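You operate a simulated robot arm through the tools that you are given. There is no shell and no other tool. Be economical: measure what you need, move in short steps, check, and stop when the job is done.

You are at the controls of a simulated robot arm. One attempt, no reset.

TASK
Stand the pink-lidded jar beside the orange pad. It goes on the side that lies toward x +0.0, y -1.0 (a direction in the base frame), with about 3 cm between them.
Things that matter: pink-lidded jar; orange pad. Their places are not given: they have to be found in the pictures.

It is judged by the outcome, as a careful person would: the job done as asked, and still so three seconds after it is handed in. It fails if anything else is knocked over, pushed out of place, dropped, spilled or broken.

THE ROBOT
A 7-joint arm with a two-finger parallel gripper, fixed in place. Base frame: the origin is at the foot of the arm, x ahead of it, y to its left, z up; the work surface is at about z = 0.82. Readings come in m, degrees, newtons and seconds.
With the tool pointing down near the work surface it reaches from about 0.3 to 0.7 m from the base axis. Its first joint turns from -66.0 to 66.0 degrees. Payload 1.57 kg.
Tool frame: the origin (TCP) lies between the finger pads and is the grasp point; the fingertips stand 0.03 m ahead of it; z points along the fingers, y is the line along which they close. Largest opening 0.11 m; finger width 0.024, thickness 0.012; the body of the gripper, 0.048 by 0.112 m, starts 0.078 m behind the TCP.
Orientation is that of the tool frame in the base frame, as a unit quaternion [w, x, y, z]. With the fingers straight down and closing along the base's y, the tool's x points along the base's -x, its y along +y and its z along -z.

THE INTERFACE
- The arm moves only by the tool drive_tool. Its argument "moves" is a list of rows, each an object (a shift or turn left out is 0, a gripper value left out holds the last) with "slide": the shift along the base's x, y, z in m, a list of three; "twist": the turn about the base's z in degrees; "claw": the gripper command, from -1 (fully open) to 1 (shut), values between in proportion. In form: [{"slide": [tx, ty, tz], "twist": twist, "claw": claw}, ...]. A call has 1 to 12 rows; each row is the pose to reach, as a shift and turn from the pose commanded when the call began. A row lasts 0.2 s, in which the tool goes at most 0.05 m and 8.6 degrees; a call with a longer step from one row to the next is refused whole, and so is a gripper value outside its range. Where a pose cannot be reached the arm comes as near as it can. A force on the tool above 40 N (or 10 N above the force at the start of the call, whichever is more), or a blocked arm, ends the call early, and 0.2 s more pass. The fingers move at their own pace (about 0.108 m/s each) and stop on an object; they squeeze with about 39 N. The grip force told is the motor's: it shows also when the fingers shut on nothing. Time passes only in rows, and 0.2 s behind the last, so rows that repeat a pose let the fingers close. The reply holds the time, the measured pose of the TCP, the force on the tool along the base axes, the opening and the grip force, in the units named above and with some noise, and new pictures: "show" is both (left out), scene, wrist or none.
- Cameras (640 x 400 px; columns grow to the right, rows downward): "scene" is fixed at [0.1425, -0.3782, 1.4003]; the picture's right is [0.93, -0.37, 0.00], its down [-0.22, -0.56, -0.80] and it looks along [0.29, 0.74, -0.60] (base axes); focal length 324 px, centre (320, 200). "wrist" rides on the gripper at [-0.036, 0, -0.08] in the tool frame; the picture's right is [0.00, -1.00, 0.00], its down [0.97, 0.00, -0.24] and it looks along [0.24, 0.00, 0.97] (tool axes); focal length 218 px, centre (320, 200).
- point_at(camera, pixels): for up to 12 pixels [column, row] of the newest picture of that camera ("zoom" is the newest enlarged one), the place [x, y, z] in the base frame of the surface seen there, good to about 0.002 m. No time passes.
- inspect(camera, box): a new picture of the part [left, top, right, bottom] of that camera's present view, enlarged. No time passes.
- job_done(): hands the job in; it is judged then, once.

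Work in short steps. Measure before you move; look again where a grasp or a placing could have gone wrong, and mend it. You have 60 turns and 120 pictures in all, those below and enlarged ones among them. Open the gripper and draw the arm clear of the work before you hand the job in, unless the task says otherwise; then end with one line.

The tools are called after "Emit:" as name(argument=value, ...) on one line, values as JSON. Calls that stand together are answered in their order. drive_tool: Moves the arm, as the interface text tells. Its arguments: {"type":"object","properties":{"moves":{"type":"array","items":{"type":"object","properties":{"slide":{"type":"array","items":{"type":"number"}},"twist":{"type":"number"},"claw":{"type":"number"}}}},"show":{"type":"string","enum":["both","scene","wrist","none"]}},"required":["moves"]} The other tools are called the same way: point_at (camera, pixels) gives the place of the surface under pixels of a picture; inspect (camera, box) takes an enlarged picture of a part of a camera's view; job_done () hands the job in.

At the start:

```text
clock: 0.0
eef_pos: [0.423, -0.025, 1.1274]
tool_rot: [-0.001, 0.0, 1.0, 0.0]
wrist_force: [-0.2, 0.2, 0.3]
gripper_width: 0.1098
grip_force: 0.0
```

scene: 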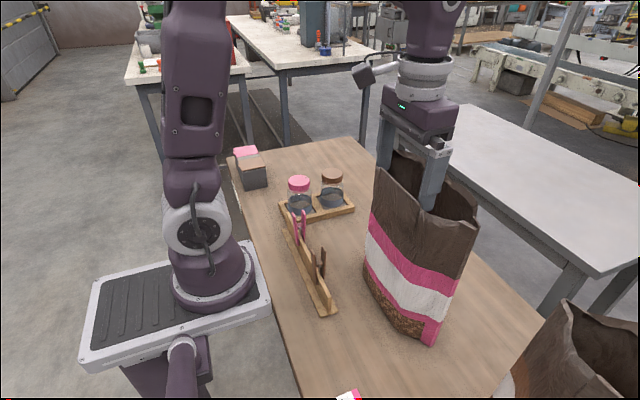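
wrist: 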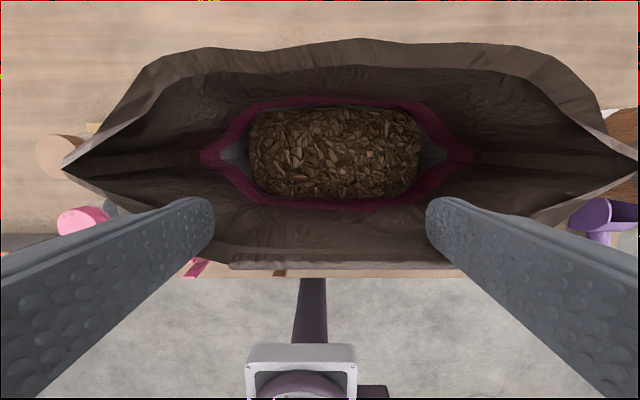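

The scene shows the pink-lidded jar at about (299,192) in a tray; no orange pad is visible yet, perhaps hidden behind the bag. I measure the visible items and zoom in.

Emit:
inspect(camera="scene", box=[220, 130, 380, 230])

Emit:
point_at(camera="scene", pixels=[[299, 182], [332, 177], [375, 170], [472, 225], [430, 335], [252, 165], [328, 312], [350, 208], [428, 205], [300, 225], [322, 260], [400, 150]])

Emit:
point_at(camera="wrist", pixels=[[320, 45], [320, 265], [62, 168], [636, 168], [335, 150], [78, 220], [60, 150], [590, 210], [625, 125], [195, 268], [320, 20]])

```text
4.00 times, centred on (300, 180) of scene
```

zoom: 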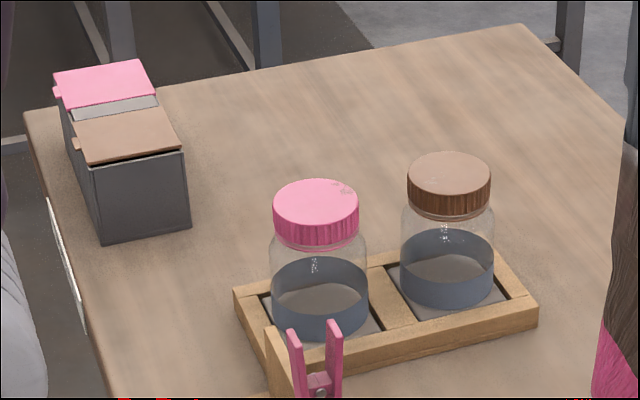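

```text
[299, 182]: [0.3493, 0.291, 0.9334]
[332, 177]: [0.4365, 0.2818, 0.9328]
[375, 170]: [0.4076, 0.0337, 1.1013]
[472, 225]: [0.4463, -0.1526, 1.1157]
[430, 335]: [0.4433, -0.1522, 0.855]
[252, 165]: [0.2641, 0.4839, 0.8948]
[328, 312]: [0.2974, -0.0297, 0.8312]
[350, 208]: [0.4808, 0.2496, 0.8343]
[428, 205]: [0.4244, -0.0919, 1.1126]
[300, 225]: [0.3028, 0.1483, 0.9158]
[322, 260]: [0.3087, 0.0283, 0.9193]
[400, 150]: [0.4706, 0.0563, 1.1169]
```

```text
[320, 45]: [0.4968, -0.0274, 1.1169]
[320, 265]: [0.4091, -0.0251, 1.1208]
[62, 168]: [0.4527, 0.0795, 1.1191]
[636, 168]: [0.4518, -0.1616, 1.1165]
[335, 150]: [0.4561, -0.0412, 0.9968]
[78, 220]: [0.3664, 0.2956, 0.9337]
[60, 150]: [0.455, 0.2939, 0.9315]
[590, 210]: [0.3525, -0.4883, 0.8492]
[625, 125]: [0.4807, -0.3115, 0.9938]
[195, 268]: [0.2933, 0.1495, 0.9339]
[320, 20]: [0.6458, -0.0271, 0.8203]
```

The fingertips stand about 2 cm inside the open bag's mouth (rim z≈1.12). I rise straight up and look.

Emit:
drive_tool(moves=[{"slide": [0, 0, 0.04], "claw": -1}, {"slide": [0, 0, 0.08]}, {"slide": [0, 0, 0.12]}, {"slide": [0, 0, 0.15]}, {"slide": [0, 0, 0.15]}])

```text
clock: 1.2
eef_pos: [0.423, -0.0252, 1.2777]
tool_rot: [0.0, 0.0, 1.0, 0.0]
wrist_force: [-0.2, 1.2, -0.4]
gripper_width: 0.1101
grip_force: 0.0
```

scene: 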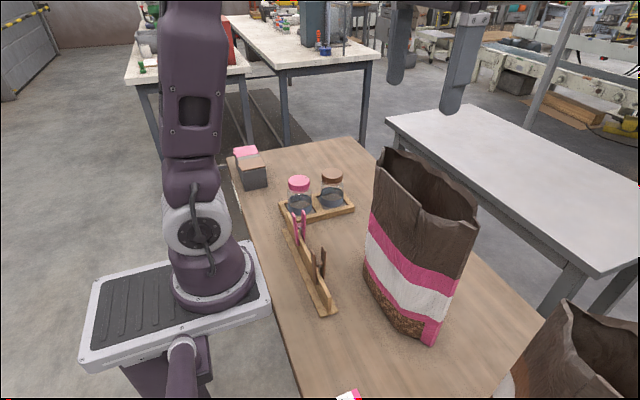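
wrist: 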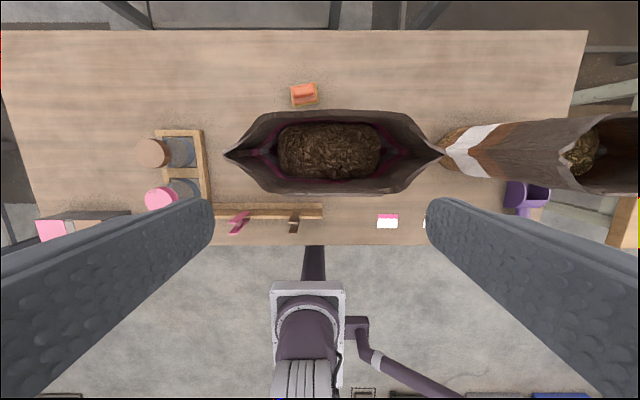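

The wrist picture shows a small orange item at (304,95) behind the bag. I zoom in and measure.

Emit:
inspect(camera="wrist", box=[256, 60, 352, 120])

Emit:
point_at(camera="wrist", pixels=[[304, 95], [291, 89], [315, 83], [318, 102], [293, 107], [330, 95], [345, 95], [330, 108], [338, 113], [320, 32], [440, 150], [226, 155]])

```text
6.67 times, centred on (304, 90) of wrist
```

zoom: 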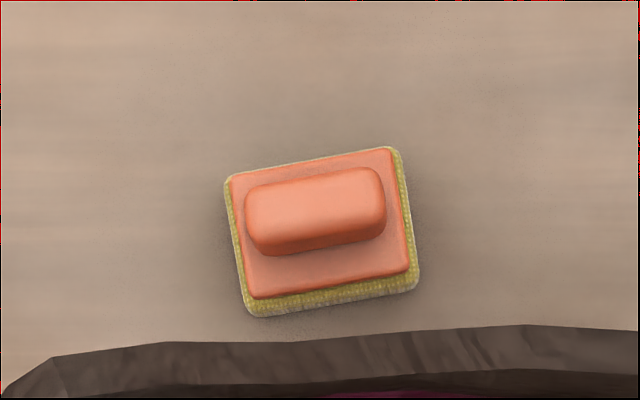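

```text
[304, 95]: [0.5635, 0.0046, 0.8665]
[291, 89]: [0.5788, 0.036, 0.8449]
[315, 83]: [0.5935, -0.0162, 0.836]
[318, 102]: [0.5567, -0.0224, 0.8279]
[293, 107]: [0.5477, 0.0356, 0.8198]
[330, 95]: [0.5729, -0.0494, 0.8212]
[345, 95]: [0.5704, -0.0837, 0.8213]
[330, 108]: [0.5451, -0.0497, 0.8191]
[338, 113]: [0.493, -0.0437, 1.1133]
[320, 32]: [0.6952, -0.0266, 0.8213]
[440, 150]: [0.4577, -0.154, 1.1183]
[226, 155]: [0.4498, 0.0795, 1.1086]
```

The orange scrub pad with a grip is the target. I measure its outline precisely, and the jar in the scene.

Emit:
point_at(camera="zoom", pixels=[[229, 182], [395, 150], [414, 284], [252, 312], [404, 210], [416, 260], [425, 215], [315, 210], [500, 230]])

Emit:
inspect(camera="wrist", box=[110, 110, 254, 200])

Emit:
inspect(camera="scene", box=[268, 165, 364, 225])

```text
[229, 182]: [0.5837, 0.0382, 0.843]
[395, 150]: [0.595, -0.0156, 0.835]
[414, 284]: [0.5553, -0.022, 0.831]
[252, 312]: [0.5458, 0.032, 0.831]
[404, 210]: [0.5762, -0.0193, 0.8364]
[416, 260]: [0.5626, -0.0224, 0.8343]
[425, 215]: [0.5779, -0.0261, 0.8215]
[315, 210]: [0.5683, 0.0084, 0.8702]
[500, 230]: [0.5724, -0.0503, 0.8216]
```

```text
4.44 times, centred on (182, 155) of wrist
```

zoom: 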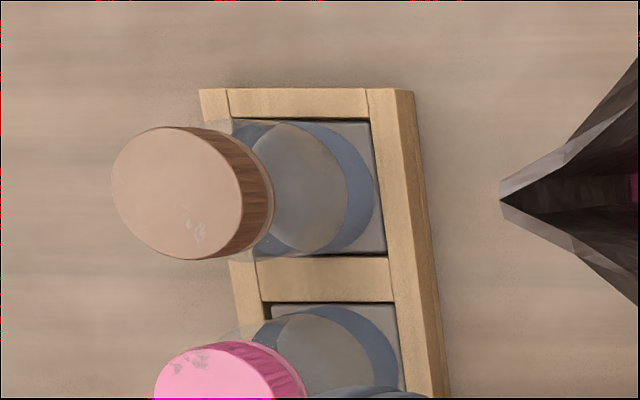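

```text
6.67 times, centred on (316, 195) of scene
```

zoom: 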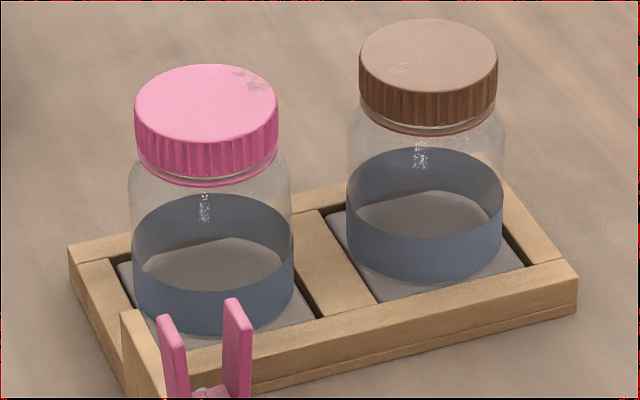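

The newest zoom shows the pink lid spanning columns 136–278; I measure lid extents, jar body, brown jar and tray.

Emit:
point_at(camera="zoom", pixels=[[139, 106], [275, 106], [206, 145], [206, 68], [205, 105], [136, 250], [290, 250], [215, 330], [362, 60], [428, 50], [122, 325], [135, 265]])

Emit:
point_at(camera="scene", pixels=[[302, 205], [294, 218], [304, 213], [280, 208], [352, 206], [286, 215], [300, 240]])

```text
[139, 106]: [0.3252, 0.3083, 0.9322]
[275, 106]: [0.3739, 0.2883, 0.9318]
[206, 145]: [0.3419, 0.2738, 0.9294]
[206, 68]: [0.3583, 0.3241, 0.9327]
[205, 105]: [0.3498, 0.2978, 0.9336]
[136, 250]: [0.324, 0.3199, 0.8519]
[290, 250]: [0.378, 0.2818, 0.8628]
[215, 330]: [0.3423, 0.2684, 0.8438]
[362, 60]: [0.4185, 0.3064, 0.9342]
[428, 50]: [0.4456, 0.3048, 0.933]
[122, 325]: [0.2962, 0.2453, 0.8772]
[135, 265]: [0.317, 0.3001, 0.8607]
```

```text
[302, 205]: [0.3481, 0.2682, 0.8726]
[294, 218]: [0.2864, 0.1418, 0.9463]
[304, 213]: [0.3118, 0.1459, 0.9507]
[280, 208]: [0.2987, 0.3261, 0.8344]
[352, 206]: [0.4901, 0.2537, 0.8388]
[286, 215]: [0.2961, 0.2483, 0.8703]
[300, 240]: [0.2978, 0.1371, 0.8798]
```

The lid centre is ≈(0.350, 0.299), top z 0.933, body ~6 cm wide; the pad centre ≈(0.570, 0.008), its −y edge ≈−0.023. I travel high to above the jar.

Emit:
drive_tool(moves=[{"slide": [-0.008, 0.036, 0]}, {"slide": [-0.016, 0.072, 0]}, {"slide": [-0.024, 0.108, 0]}, {"slide": [-0.032, 0.144, 0]}, {"slide": [-0.04, 0.18, -0.02]}, {"slide": [-0.048, 0.216, -0.05]}, {"slide": [-0.056, 0.252, -0.08]}, {"slide": [-0.064, 0.288, -0.11]}, {"slide": [-0.073, 0.324, -0.14]}, {"slide": [-0.073, 0.324, -0.18]}, {"slide": [-0.073, 0.324, -0.22]}, {"slide": [-0.073, 0.324, -0.22]}])

```text
clock: 3.8
eef_pos: [0.3512, 0.2985, 1.0576]
tool_rot: [0.0, 0.0, 1.0, 0.0]
wrist_force: [-0.7, 0.0, 0.6]
gripper_width: 0.1101
grip_force: 0.1
```

scene: 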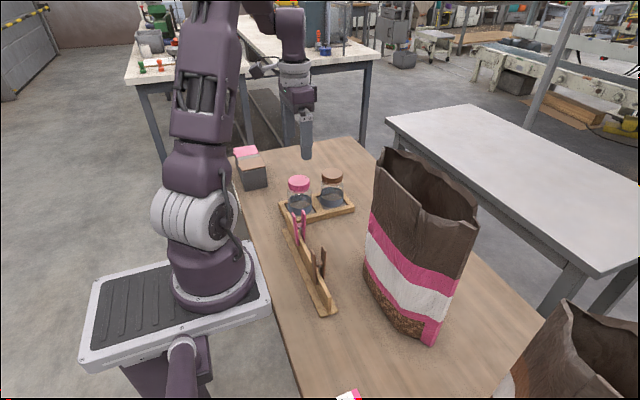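
wrist: 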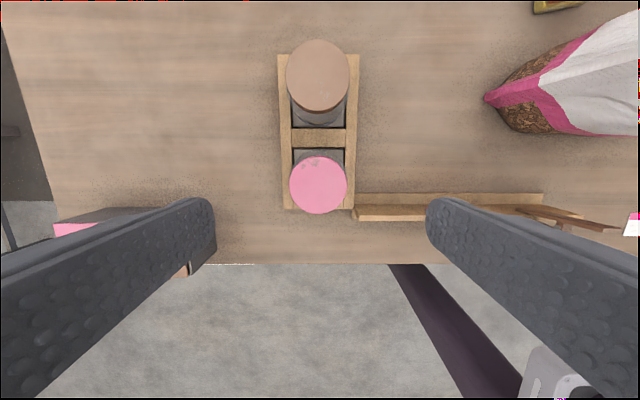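

The tool is above the jar; the lid is at wrist (319,185). I refine its centre and measure the wrist geometry to know whether it clears the bag later.

Emit:
point_at(camera="wrist", pixels=[[319, 185], [291, 185], [346, 185], [319, 158], [319, 212], [359, 210], [75, 228], [485, 98], [520, 125]])

Emit:
inspect(camera="scene", box=[208, 0, 368, 100])

Emit:
point_at(camera="scene", pixels=[[292, 90], [293, 72], [292, 50], [290, 20], [258, 15], [262, 68], [305, 40], [280, 42], [307, 150]])

```text
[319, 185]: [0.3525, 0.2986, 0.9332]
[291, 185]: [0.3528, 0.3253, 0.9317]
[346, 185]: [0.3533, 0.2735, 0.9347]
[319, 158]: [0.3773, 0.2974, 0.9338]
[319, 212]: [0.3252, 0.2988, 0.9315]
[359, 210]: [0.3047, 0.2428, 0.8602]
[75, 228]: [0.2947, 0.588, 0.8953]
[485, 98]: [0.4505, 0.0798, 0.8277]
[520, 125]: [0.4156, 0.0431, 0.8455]
```

```text
4.00 times, centred on (288, 50) of scene
```

zoom: 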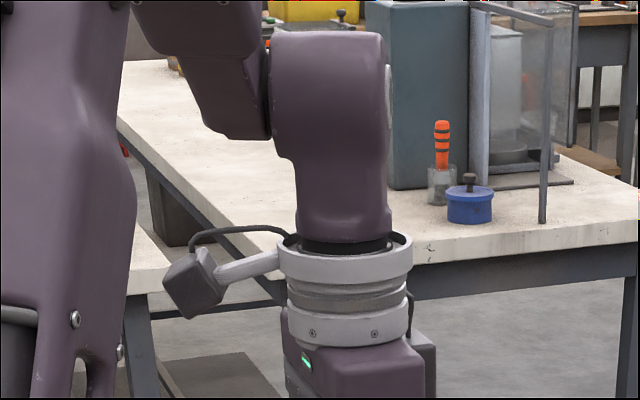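

```text
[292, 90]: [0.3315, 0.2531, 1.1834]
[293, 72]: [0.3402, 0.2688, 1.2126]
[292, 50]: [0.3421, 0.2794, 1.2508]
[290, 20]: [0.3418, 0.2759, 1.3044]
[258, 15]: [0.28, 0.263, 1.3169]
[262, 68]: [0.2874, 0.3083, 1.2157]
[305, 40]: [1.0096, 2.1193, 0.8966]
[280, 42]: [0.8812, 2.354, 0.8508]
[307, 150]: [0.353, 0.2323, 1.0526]
```

The lid centre is (0.352, 0.2987). The wrist carries a bracket at zoom (190,285), and the forearm's underside is at zoom (240,138); I measure these relative to the TCP before choosing grasp height.

Emit:
point_at(camera="zoom", pixels=[[240, 134], [215, 126], [265, 134], [190, 70], [150, 40], [290, 150], [185, 285], [172, 262], [215, 265], [185, 312], [340, 60], [300, 170]])

Emit:
point_at(camera="scene", pixels=[[220, 5], [245, 8], [266, 20], [290, 12], [389, 150], [440, 180]])

```text
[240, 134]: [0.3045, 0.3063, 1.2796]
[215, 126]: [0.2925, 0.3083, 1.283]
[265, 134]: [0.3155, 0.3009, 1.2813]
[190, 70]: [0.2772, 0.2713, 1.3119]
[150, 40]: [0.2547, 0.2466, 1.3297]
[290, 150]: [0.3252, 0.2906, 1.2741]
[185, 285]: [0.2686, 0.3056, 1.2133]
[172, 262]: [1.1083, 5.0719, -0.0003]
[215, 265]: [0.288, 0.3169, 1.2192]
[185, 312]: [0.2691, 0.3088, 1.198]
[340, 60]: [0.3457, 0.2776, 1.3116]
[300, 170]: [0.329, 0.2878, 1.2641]
```

```text
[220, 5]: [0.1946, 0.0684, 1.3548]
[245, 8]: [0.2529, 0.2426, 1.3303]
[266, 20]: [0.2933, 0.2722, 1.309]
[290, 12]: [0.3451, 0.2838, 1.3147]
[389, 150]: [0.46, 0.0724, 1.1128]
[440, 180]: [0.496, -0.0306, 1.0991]
```

Forearm underside is 0.222 m above the TCP, so gripping the lid high (TCP z≈0.936) keeps it ~4 cm above the bag rim later. I descend and close on the lid.

Emit:
drive_tool(moves=[{"slide": [0.001, 0, -0.035], "claw": -1}, {"slide": [0.001, 0, -0.07]}, {"slide": [0.001, 0, -0.1]}, {"slide": [0.001, 0, -0.1215]}, {"slide": [0.001, 0, -0.1215]}, {"slide": [0.001, 0, -0.1215], "claw": 1}, {"slide": [0.001, 0, -0.1215]}, {"slide": [0.001, 0, -0.1215]}, {"slide": [0.001, 0, -0.1215]}])

```text
clock: 5.8
eef_pos: [0.3509, 0.2997, 0.9362]
tool_rot: [0.001, 0.0, 1.0, 0.0]
wrist_force: [-0.2, 0.9, 0.7]
gripper_width: 0.0543
grip_force: 39.0
```

scene: 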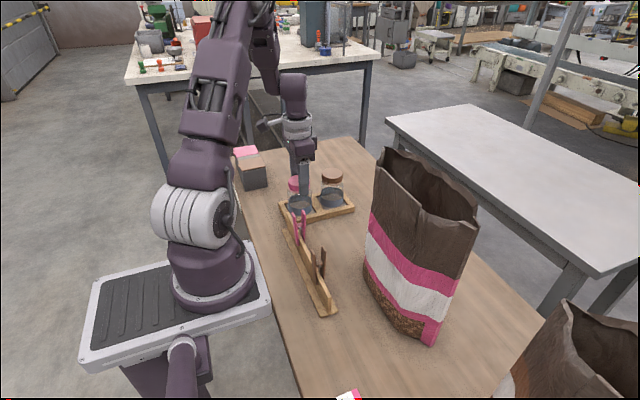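
wrist: 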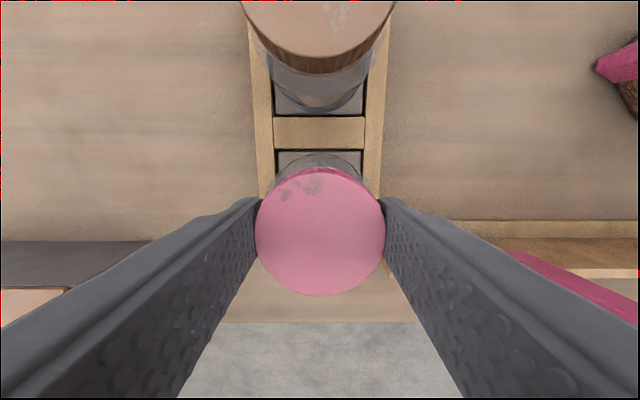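

The lid is gripped at 5.4 cm with 39 N. I lift slowly straight up and check that the whole jar comes along.

Emit:
drive_tool(moves=[{"slide": [0, 0, 0.01]}, {"slide": [0, 0, 0.03]}, {"slide": [0, 0, 0.055]}, {"slide": [0, 0, 0.08]}, {"slide": [0, 0, 0.1]}, {"slide": [0, 0, 0.1]}])

Emit:
inspect(camera="scene", box=[240, 110, 400, 210])

```text
clock: 7.2
eef_pos: [0.3511, 0.2977, 1.0366]
tool_rot: [0.0, 0.001, 1.0, 0.0]
wrist_force: [0.3, 0.1, -2.1]
gripper_width: 0.0544
grip_force: 39.2
```

scene: 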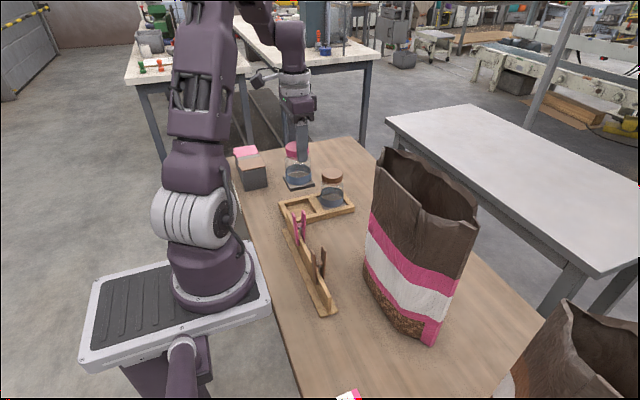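
wrist: 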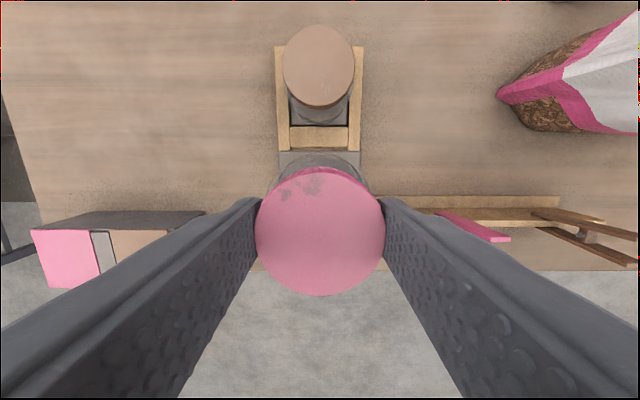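

```text
4.00 times, centred on (320, 160) of scene
```

zoom: 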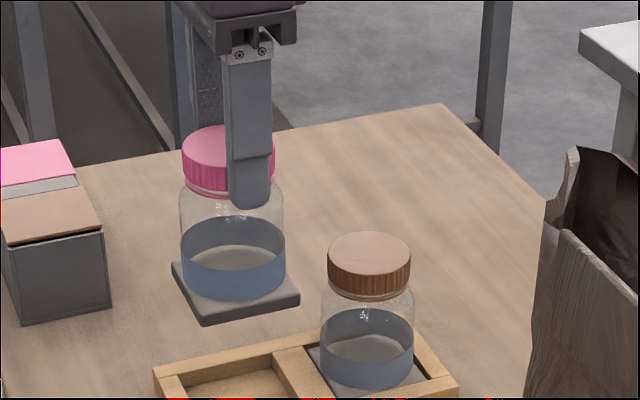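

The jar lifted with its square foot attached. I measure the foot's corners, since the 3 cm gap counts from there.

Emit:
point_at(camera="zoom", pixels=[[174, 264], [202, 308], [298, 296], [250, 304], [203, 323], [298, 304], [187, 287], [215, 240]])

Emit:
point_at(camera="wrist", pixels=[[281, 153], [359, 153], [320, 153], [320, 230]])

```text
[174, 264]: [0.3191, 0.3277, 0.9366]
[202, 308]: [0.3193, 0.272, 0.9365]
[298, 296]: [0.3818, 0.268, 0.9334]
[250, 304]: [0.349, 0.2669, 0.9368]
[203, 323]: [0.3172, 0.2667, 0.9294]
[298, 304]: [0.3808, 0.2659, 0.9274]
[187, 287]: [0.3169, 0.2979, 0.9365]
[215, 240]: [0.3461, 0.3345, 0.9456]
```

```text
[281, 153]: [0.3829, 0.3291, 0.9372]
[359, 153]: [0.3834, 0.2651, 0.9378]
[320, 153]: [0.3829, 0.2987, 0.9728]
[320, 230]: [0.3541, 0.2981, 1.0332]
```

The foot is 6.6 cm square, centred on the TCP, its bottom ≈0.110 m below the TCP. I'll target centre (0.575, −0.085). First I rise to carry it over the bag (rim 1.12).

Emit:
drive_tool(moves=[{"slide": [0, 0, 0.04]}, {"slide": [0, 0, 0.08]}, {"slide": [0, 0, 0.12]}, {"slide": [0, 0, 0.16]}, {"slide": [0, 0, 0.2]}, {"slide": [0, 0, 0.24]}, {"slide": [0, 0, 0.25]}], show="none")

Emit:
drive_tool(moves=[{"slide": [0.0187, -0.0319, 0], "twist": 7.5}, {"slide": [0.0373, -0.0638, 0], "twist": 15}, {"slide": [0.056, -0.0957, 0], "twist": 22.5}, {"slide": [0.0747, -0.1276, 0], "twist": 30}, {"slide": [0.0933, -0.1595, 0], "twist": 37.5}, {"slide": [0.112, -0.1914, 0], "twist": 45}, {"slide": [0.1307, -0.2233, 0], "twist": 52.5}, {"slide": [0.1493, -0.2552, 0], "twist": 60}, {"slide": [0.168, -0.287, 0], "twist": 67.5}, {"slide": [0.1867, -0.319, 0], "twist": 75}, {"slide": [0.2053, -0.351, 0], "twist": 82.5}, {"slide": [0.224, -0.383, 0], "twist": 90}])

```text
clock: 8.8
eef_pos: [0.352, 0.299, 1.2868]
tool_rot: [0.0, 0.001, 1.0, 0.0]
wrist_force: [-0.3, -0.8, -1.3]
gripper_width: 0.0541
grip_force: 38.9
```

```text
clock: 11.4
eef_pos: [0.5343, -0.1018, 1.2668]
tool_rot: [0.001, -0.707, 0.707, -0.001]
wrist_force: [0.3, -2.1, -1.9]
gripper_width: 0.0541
grip_force: 39.0
out of reach, approached as far as the arm can: row 10, 11, 12
```

scene: 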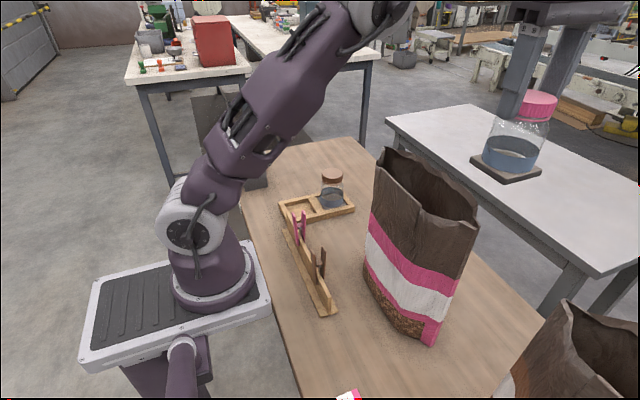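
wrist: 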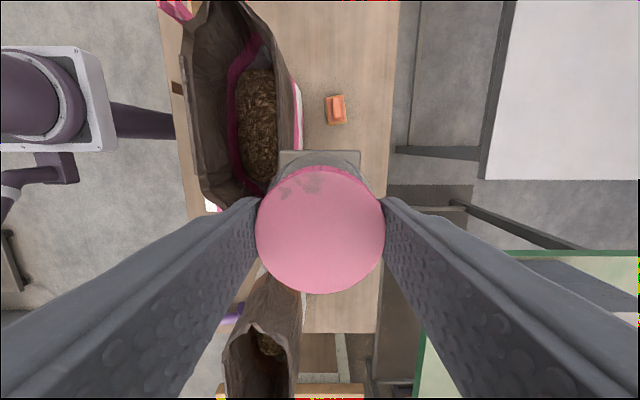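

Extension limited the arm at this height: it stopped at (0.534, −0.102, 1.267). The foot (bottom ≈1.157) is above the rim; lowering slightly should let it move outward, so I test one small step.

Emit:
drive_tool(moves=[{"slide": [0, 0, -0.02]}, {"slide": [0, 0, -0.03]}])

Emit:
point_at(camera="wrist", pixels=[[295, 110], [302, 150], [290, 60], [303, 100], [270, 280], [300, 335], [325, 105], [345, 122]])

```text
clock: 12.0
eef_pos: [0.5348, -0.1011, 1.2359]
tool_rot: [0.0, -0.707, 0.707, 0.0]
wrist_force: [0.1, 0.8, -1.9]
gripper_width: 0.0543
grip_force: 39.0
```

scene: 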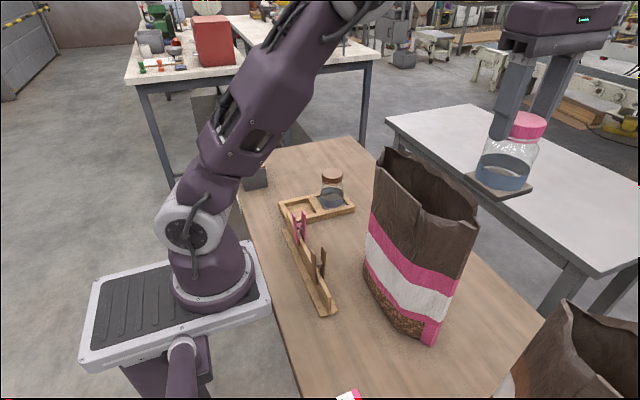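
wrist: 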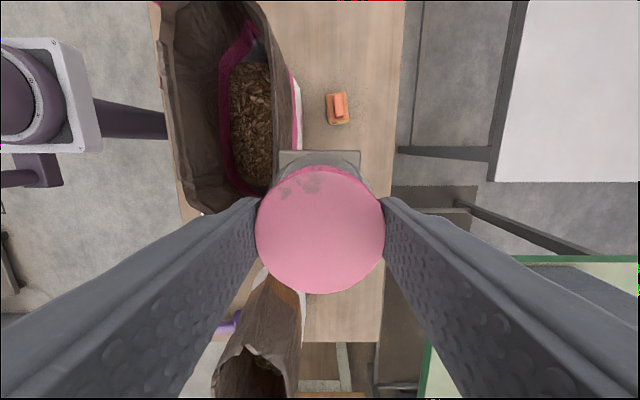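

```text
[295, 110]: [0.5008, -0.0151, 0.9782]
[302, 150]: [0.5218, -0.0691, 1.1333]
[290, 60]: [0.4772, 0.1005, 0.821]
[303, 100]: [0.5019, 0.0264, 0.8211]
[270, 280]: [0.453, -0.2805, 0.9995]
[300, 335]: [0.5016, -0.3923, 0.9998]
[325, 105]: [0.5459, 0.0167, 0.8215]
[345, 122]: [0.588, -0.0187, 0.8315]
```

Commands now count from the reached pose. Next I move outward at this height to clear the bag before descending.

Emit:
drive_tool(moves=[{"slide": [0.02, 0.005, 0]}, {"slide": [0.04, 0.015, 0]}, {"slide": [0.041, 0.016, 0]}])

```text
clock: 12.8
eef_pos: [0.5691, -0.0863, 1.2372]
tool_rot: [0.0, -0.706, 0.708, -0.002]
wrist_force: [1.1, 0.1, -1.4]
gripper_width: 0.054
grip_force: 39.6
out of reach, approached as far as the arm can: row 2, 3
```

scene: 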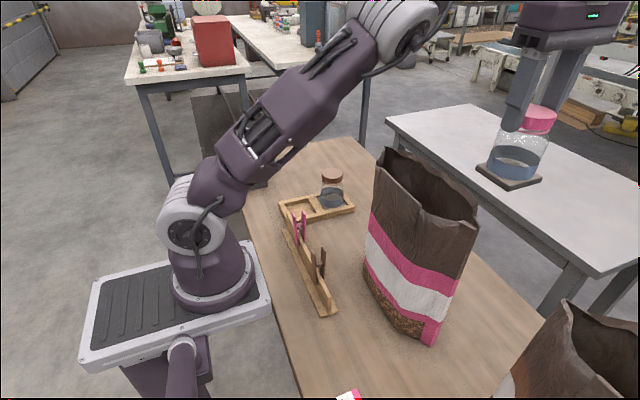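
wrist: 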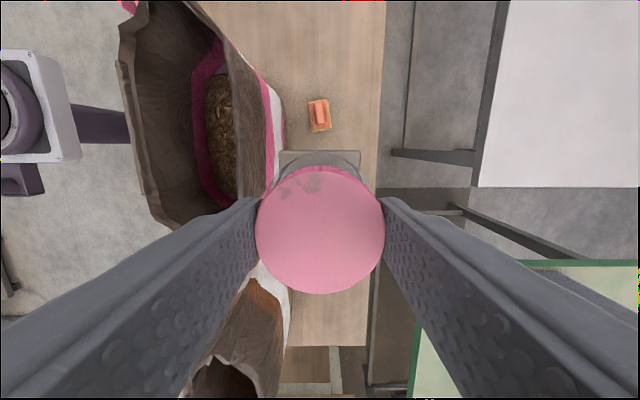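

Now at (0.569, −0.086), clear of the bag. I descend 0.15 m with a 6 mm outward correction, then check clearances.

Emit:
drive_tool(moves=[{"slide": [0, 0, -0.03]}, {"slide": [0.003, 0, -0.06]}, {"slide": [0.006, 0.001, -0.09]}, {"slide": [0.006, 0.001, -0.12]}, {"slide": [0.006, 0.001, -0.15]}, {"slide": [0.006, 0.001, -0.15]}])

Emit:
point_at(camera="wrist", pixels=[[281, 153], [359, 153], [320, 230]])

```text
clock: 14.2
eef_pos: [0.5758, -0.0868, 1.0871]
tool_rot: [0.001, -0.707, 0.707, 0.0]
wrist_force: [0.2, -1.2, -1.5]
gripper_width: 0.0539
grip_force: 38.9
```

scene: 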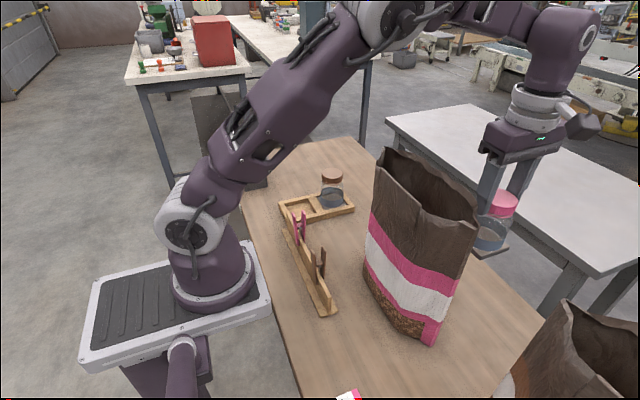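
wrist: 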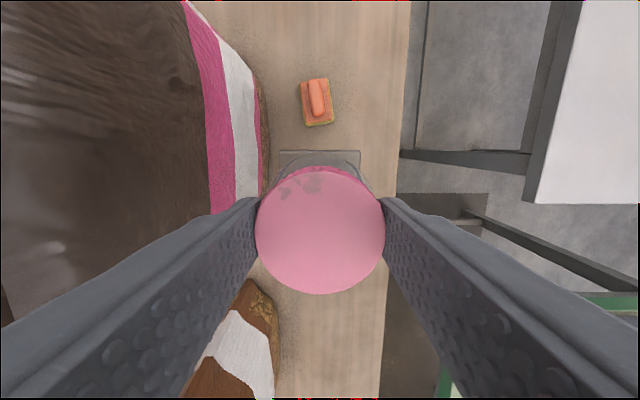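

```text
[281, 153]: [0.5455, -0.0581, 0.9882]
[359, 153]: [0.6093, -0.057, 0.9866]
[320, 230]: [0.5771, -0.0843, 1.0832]
```

The forearm shows at scene (500,40), nearly level. I measure its underside, the bracket, and the bag's near faces before going lower.

Emit:
inspect(camera="scene", box=[432, 0, 624, 120])

Emit:
point_at(camera="scene", pixels=[[470, 26], [490, 33], [510, 38], [525, 42], [530, 60], [530, 80], [488, 140], [500, 155], [580, 125], [530, 90], [455, 18], [440, 10]])

Emit:
point_at(camera="wrist", pixels=[[255, 130], [235, 160], [262, 110], [225, 60], [180, 50], [262, 180], [230, 190], [150, 150], [245, 290], [272, 310]])

```text
3.33 times, centred on (528, 60) of scene
```

zoom: 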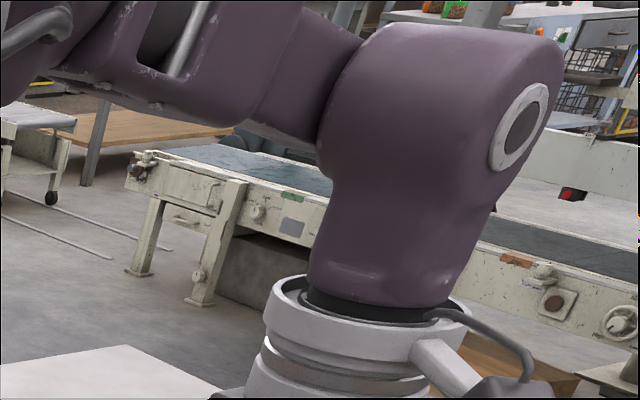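

```text
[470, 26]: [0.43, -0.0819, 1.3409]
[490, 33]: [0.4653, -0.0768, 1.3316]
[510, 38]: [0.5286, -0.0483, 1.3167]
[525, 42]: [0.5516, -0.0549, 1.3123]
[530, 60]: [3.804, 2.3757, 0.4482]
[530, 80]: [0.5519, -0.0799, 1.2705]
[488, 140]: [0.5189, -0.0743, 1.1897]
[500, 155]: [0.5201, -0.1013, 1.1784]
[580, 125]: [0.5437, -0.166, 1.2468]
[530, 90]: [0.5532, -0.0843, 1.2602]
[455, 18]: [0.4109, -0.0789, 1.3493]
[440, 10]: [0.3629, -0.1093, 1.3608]
```

```text
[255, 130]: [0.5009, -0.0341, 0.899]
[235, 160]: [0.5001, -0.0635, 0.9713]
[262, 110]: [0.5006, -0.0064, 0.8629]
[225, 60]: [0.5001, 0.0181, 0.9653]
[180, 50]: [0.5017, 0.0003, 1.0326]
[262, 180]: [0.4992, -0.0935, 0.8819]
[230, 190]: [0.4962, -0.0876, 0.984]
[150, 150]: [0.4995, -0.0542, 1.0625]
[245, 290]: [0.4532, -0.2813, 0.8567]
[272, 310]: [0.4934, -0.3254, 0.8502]
```

Forearm underside is ≥0.24 m above the TCP (≈1.17 when placed, rim 1.12) and gripper body clears the bag face (x 0.519 vs 0.501). I descend to just above the table.

Emit:
drive_tool(moves=[{"slide": [0, 0, -0.03]}, {"slide": [0, 0, -0.06]}, {"slide": [0, 0, -0.09]}, {"slide": [0, 0, -0.115]}, {"slide": [0, 0, -0.135]}, {"slide": [0, 0, -0.142]}, {"slide": [0, 0, -0.142]}])

Emit:
point_at(camera="wrist", pixels=[[281, 153], [359, 153], [320, 230], [320, 120], [320, 140]])

```text
clock: 15.8
eef_pos: [0.5754, -0.0865, 0.9451]
tool_rot: [-0.001, 0.707, -0.707, 0.0]
wrist_force: [0.7, 0.3, -1.6]
gripper_width: 0.0541
grip_force: 38.8
```

scene: 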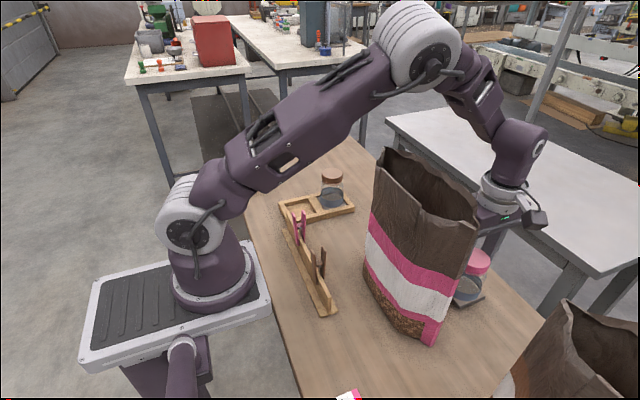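
wrist: 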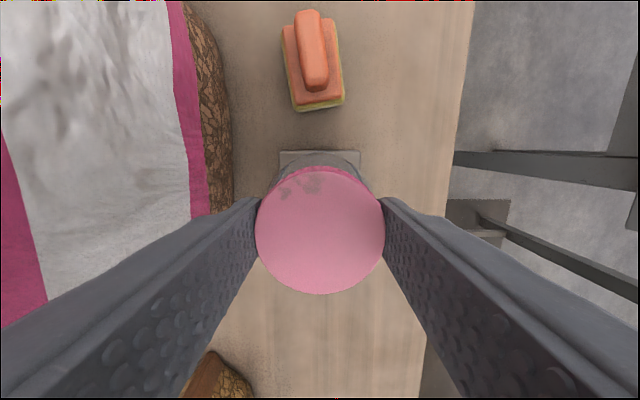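

```text
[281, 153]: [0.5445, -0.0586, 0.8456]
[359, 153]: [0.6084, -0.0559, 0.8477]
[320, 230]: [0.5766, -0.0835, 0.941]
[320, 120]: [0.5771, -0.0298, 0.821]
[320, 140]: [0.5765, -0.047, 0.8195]
```

Foot top is at z≈0.847. I measure the current gap between pad edge and foot edge in the wrist picture.

Emit:
inspect(camera="wrist", box=[272, 85, 368, 165])

Emit:
point_at(camera="wrist", pixels=[[298, 111], [320, 107], [343, 103], [298, 109], [320, 105], [343, 101], [285, 151], [320, 151], [355, 151]])

```text
5.00 times, centred on (320, 125) of wrist
```

zoom: 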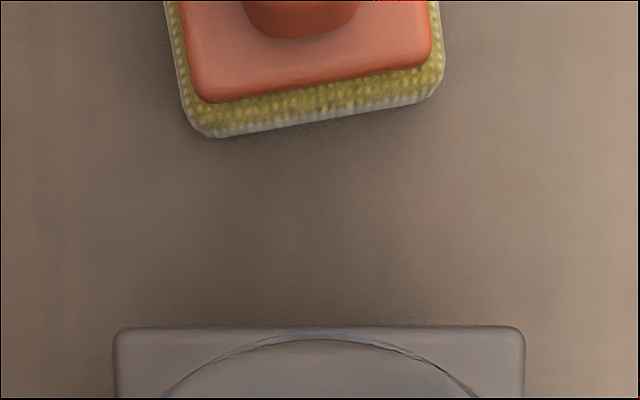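

```text
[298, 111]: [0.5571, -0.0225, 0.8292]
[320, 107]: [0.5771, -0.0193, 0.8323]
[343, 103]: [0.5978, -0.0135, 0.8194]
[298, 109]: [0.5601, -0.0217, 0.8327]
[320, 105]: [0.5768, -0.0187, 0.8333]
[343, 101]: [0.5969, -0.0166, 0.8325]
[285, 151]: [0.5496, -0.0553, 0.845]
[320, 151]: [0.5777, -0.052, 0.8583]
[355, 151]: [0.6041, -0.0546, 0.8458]
```

Gap is now 3.2–3.5 cm; I shift 2 mm closer and lower in fine steps until contact.

Emit:
drive_tool(moves=[{"slide": [0, 0.002, -0.004]}, {"slide": [0, 0.002, -0.008]}, {"slide": [0, 0.002, -0.011]}, {"slide": [0, 0.002, -0.0125]}, {"slide": [0, 0.002, -0.0125]}], show="wrist")

Emit:
point_at(camera="wrist", pixels=[[285, 153], [355, 153], [320, 140], [320, 230]])

Emit:
inspect(camera="scene", box=[432, 230, 528, 320])

```text
clock: 17.0
eef_pos: [0.573, -0.0846, 0.933]
tool_rot: [0.0, 0.707, -0.707, 0.0]
wrist_force: [0.5, -0.6, -1.9]
gripper_width: 0.0538
grip_force: 38.8
```

wrist: 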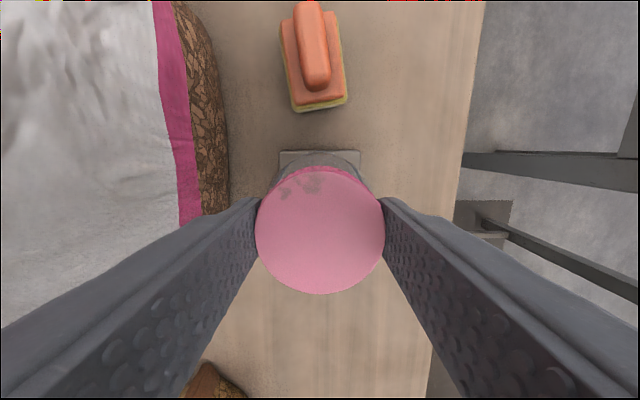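

```text
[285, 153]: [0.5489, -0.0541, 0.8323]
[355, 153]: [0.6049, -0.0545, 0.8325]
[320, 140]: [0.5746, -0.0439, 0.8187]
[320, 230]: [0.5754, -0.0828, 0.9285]
```

```text
4.44 times, centred on (480, 275) of scene
```

zoom: 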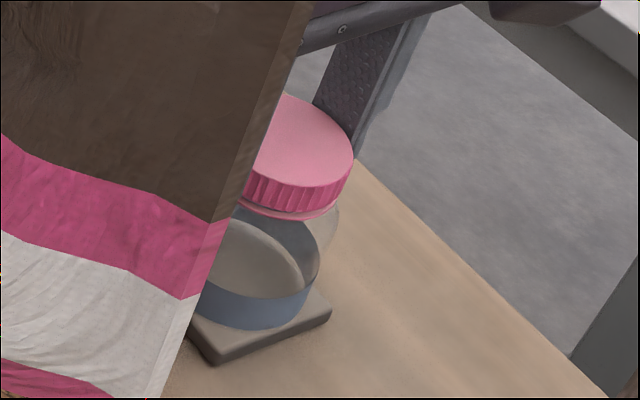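

No contact force yet (−1.9 N is the jar's weight). I continue down in ~1 mm steps.

Emit:
drive_tool(moves=[{"slide": [0, 0, -0.001]}, {"slide": [0, 0, -0.002]}, {"slide": [0, 0, -0.003]}, {"slide": [0, 0, -0.003]}], show="none")

Emit:
point_at(camera="wrist", pixels=[[285, 153], [355, 153]])

Emit:
point_at(camera="zoom", pixels=[[270, 340], [212, 358], [300, 345], [270, 350]])

```text
clock: 18.0
eef_pos: [0.5739, -0.0843, 0.9308]
tool_rot: [0.0, -0.707, 0.707, 0.0]
wrist_force: [-6.5, 1.8, 32.7]
gripper_width: 0.0542
grip_force: 38.8
```

```text
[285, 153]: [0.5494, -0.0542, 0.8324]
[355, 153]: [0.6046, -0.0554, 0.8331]
```

```text
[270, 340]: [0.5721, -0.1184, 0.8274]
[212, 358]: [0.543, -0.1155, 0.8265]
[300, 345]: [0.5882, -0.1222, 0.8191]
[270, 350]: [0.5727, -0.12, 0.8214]
```

The jar stands on the table (33 N contact). I relieve the pressure by ~1.5 mm, then open only to ~8 cm so the inner finger stays off the bag.

Emit:
drive_tool(moves=[{"slide": [0, 0, 0.0012]}, {"slide": [0, 0, 0.0012]}, {"slide": [0, 0, 0.0012], "claw": -0.45}, {"slide": [0, 0, 0.0012]}, {"slide": [0, 0, 0.0012]}])

```text
clock: 19.2
eef_pos: [0.5744, -0.0835, 0.931]
tool_rot: [0.0, 0.707, -0.707, 0.001]
wrist_force: [0.9, 0.2, -0.6]
gripper_width: 0.0799
grip_force: 0.0
```

scene: 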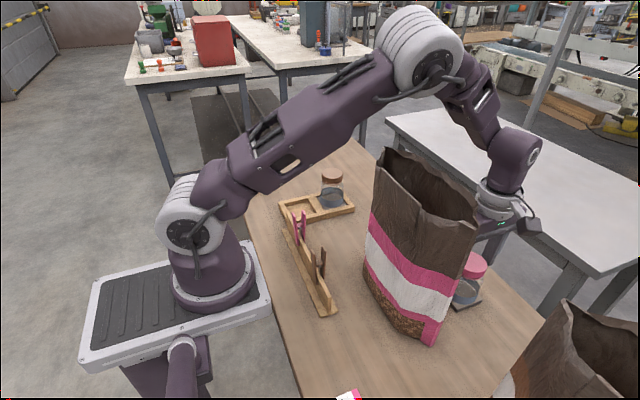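
wrist: 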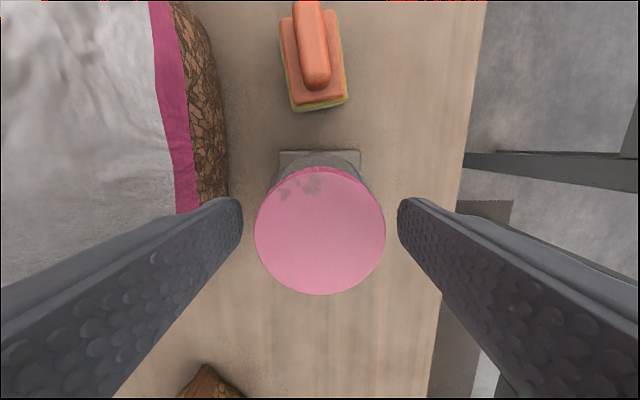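

Released cleanly with both fingers clear of the lid. I withdraw straight up.

Emit:
drive_tool(moves=[{"slide": [0, 0, 0.02]}, {"slide": [0, 0, 0.05]}, {"slide": [0, 0, 0.09]}, {"slide": [0, 0, 0.13]}, {"slide": [0, 0, 0.17]}, {"slide": [0, 0, 0.21]}, {"slide": [0, 0, 0.25]}, {"slide": [0, 0, 0.28]}, {"slide": [0, 0, 0.28]}])

```text
clock: 21.2
eef_pos: [0.5738, -0.0832, 1.2118]
tool_rot: [0.0, 0.707, -0.707, 0.0]
wrist_force: [0.2, -0.5, 0.7]
gripper_width: 0.0798
grip_force: 0.0
```

scene: 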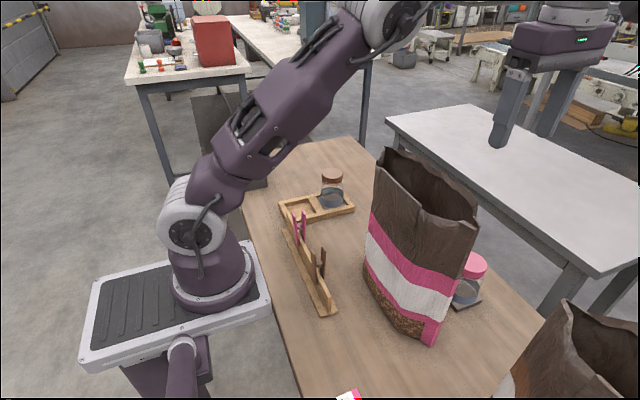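
wrist: 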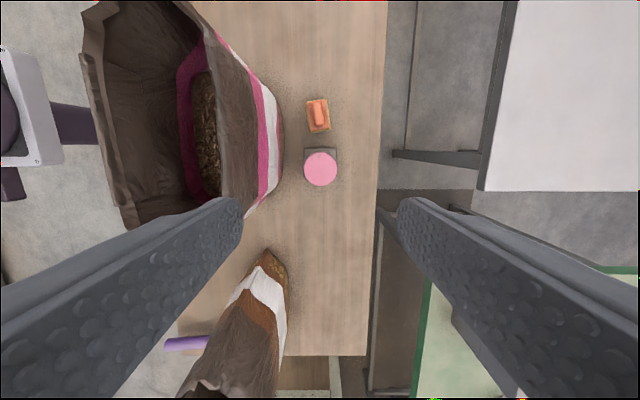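

The jar stands upright next to the pad, bags and other things unmoved. I check the final gap in an enlargement.

Emit:
inspect(camera="wrist", box=[280, 90, 376, 190])

Emit:
point_at(camera="wrist", pixels=[[320, 169], [308, 150], [334, 150], [320, 131], [312, 132], [328, 129], [320, 140]])

```text
4.00 times, centred on (328, 140) of wrist
```

zoom: 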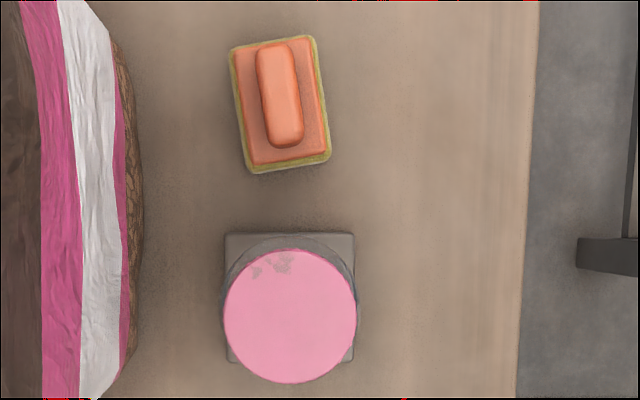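

```text
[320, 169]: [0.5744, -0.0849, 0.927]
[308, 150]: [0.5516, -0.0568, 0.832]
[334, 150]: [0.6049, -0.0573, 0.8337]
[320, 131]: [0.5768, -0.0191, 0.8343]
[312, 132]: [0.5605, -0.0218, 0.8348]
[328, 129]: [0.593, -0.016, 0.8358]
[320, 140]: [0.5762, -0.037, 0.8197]
```

The foot's edge is at y≈−0.053 and the pad's at ≈−0.022, so the gap is about 3 cm; the jar is upright and the arm is clear. I hand it in.

Emit:
job_done()

```text
The job is handed in.
```

The pink-lidded jar stands upright on the −y side of the orange pad, about 3 cm from it. The gripper is open and clear, and the last pictures show nothing else moved.
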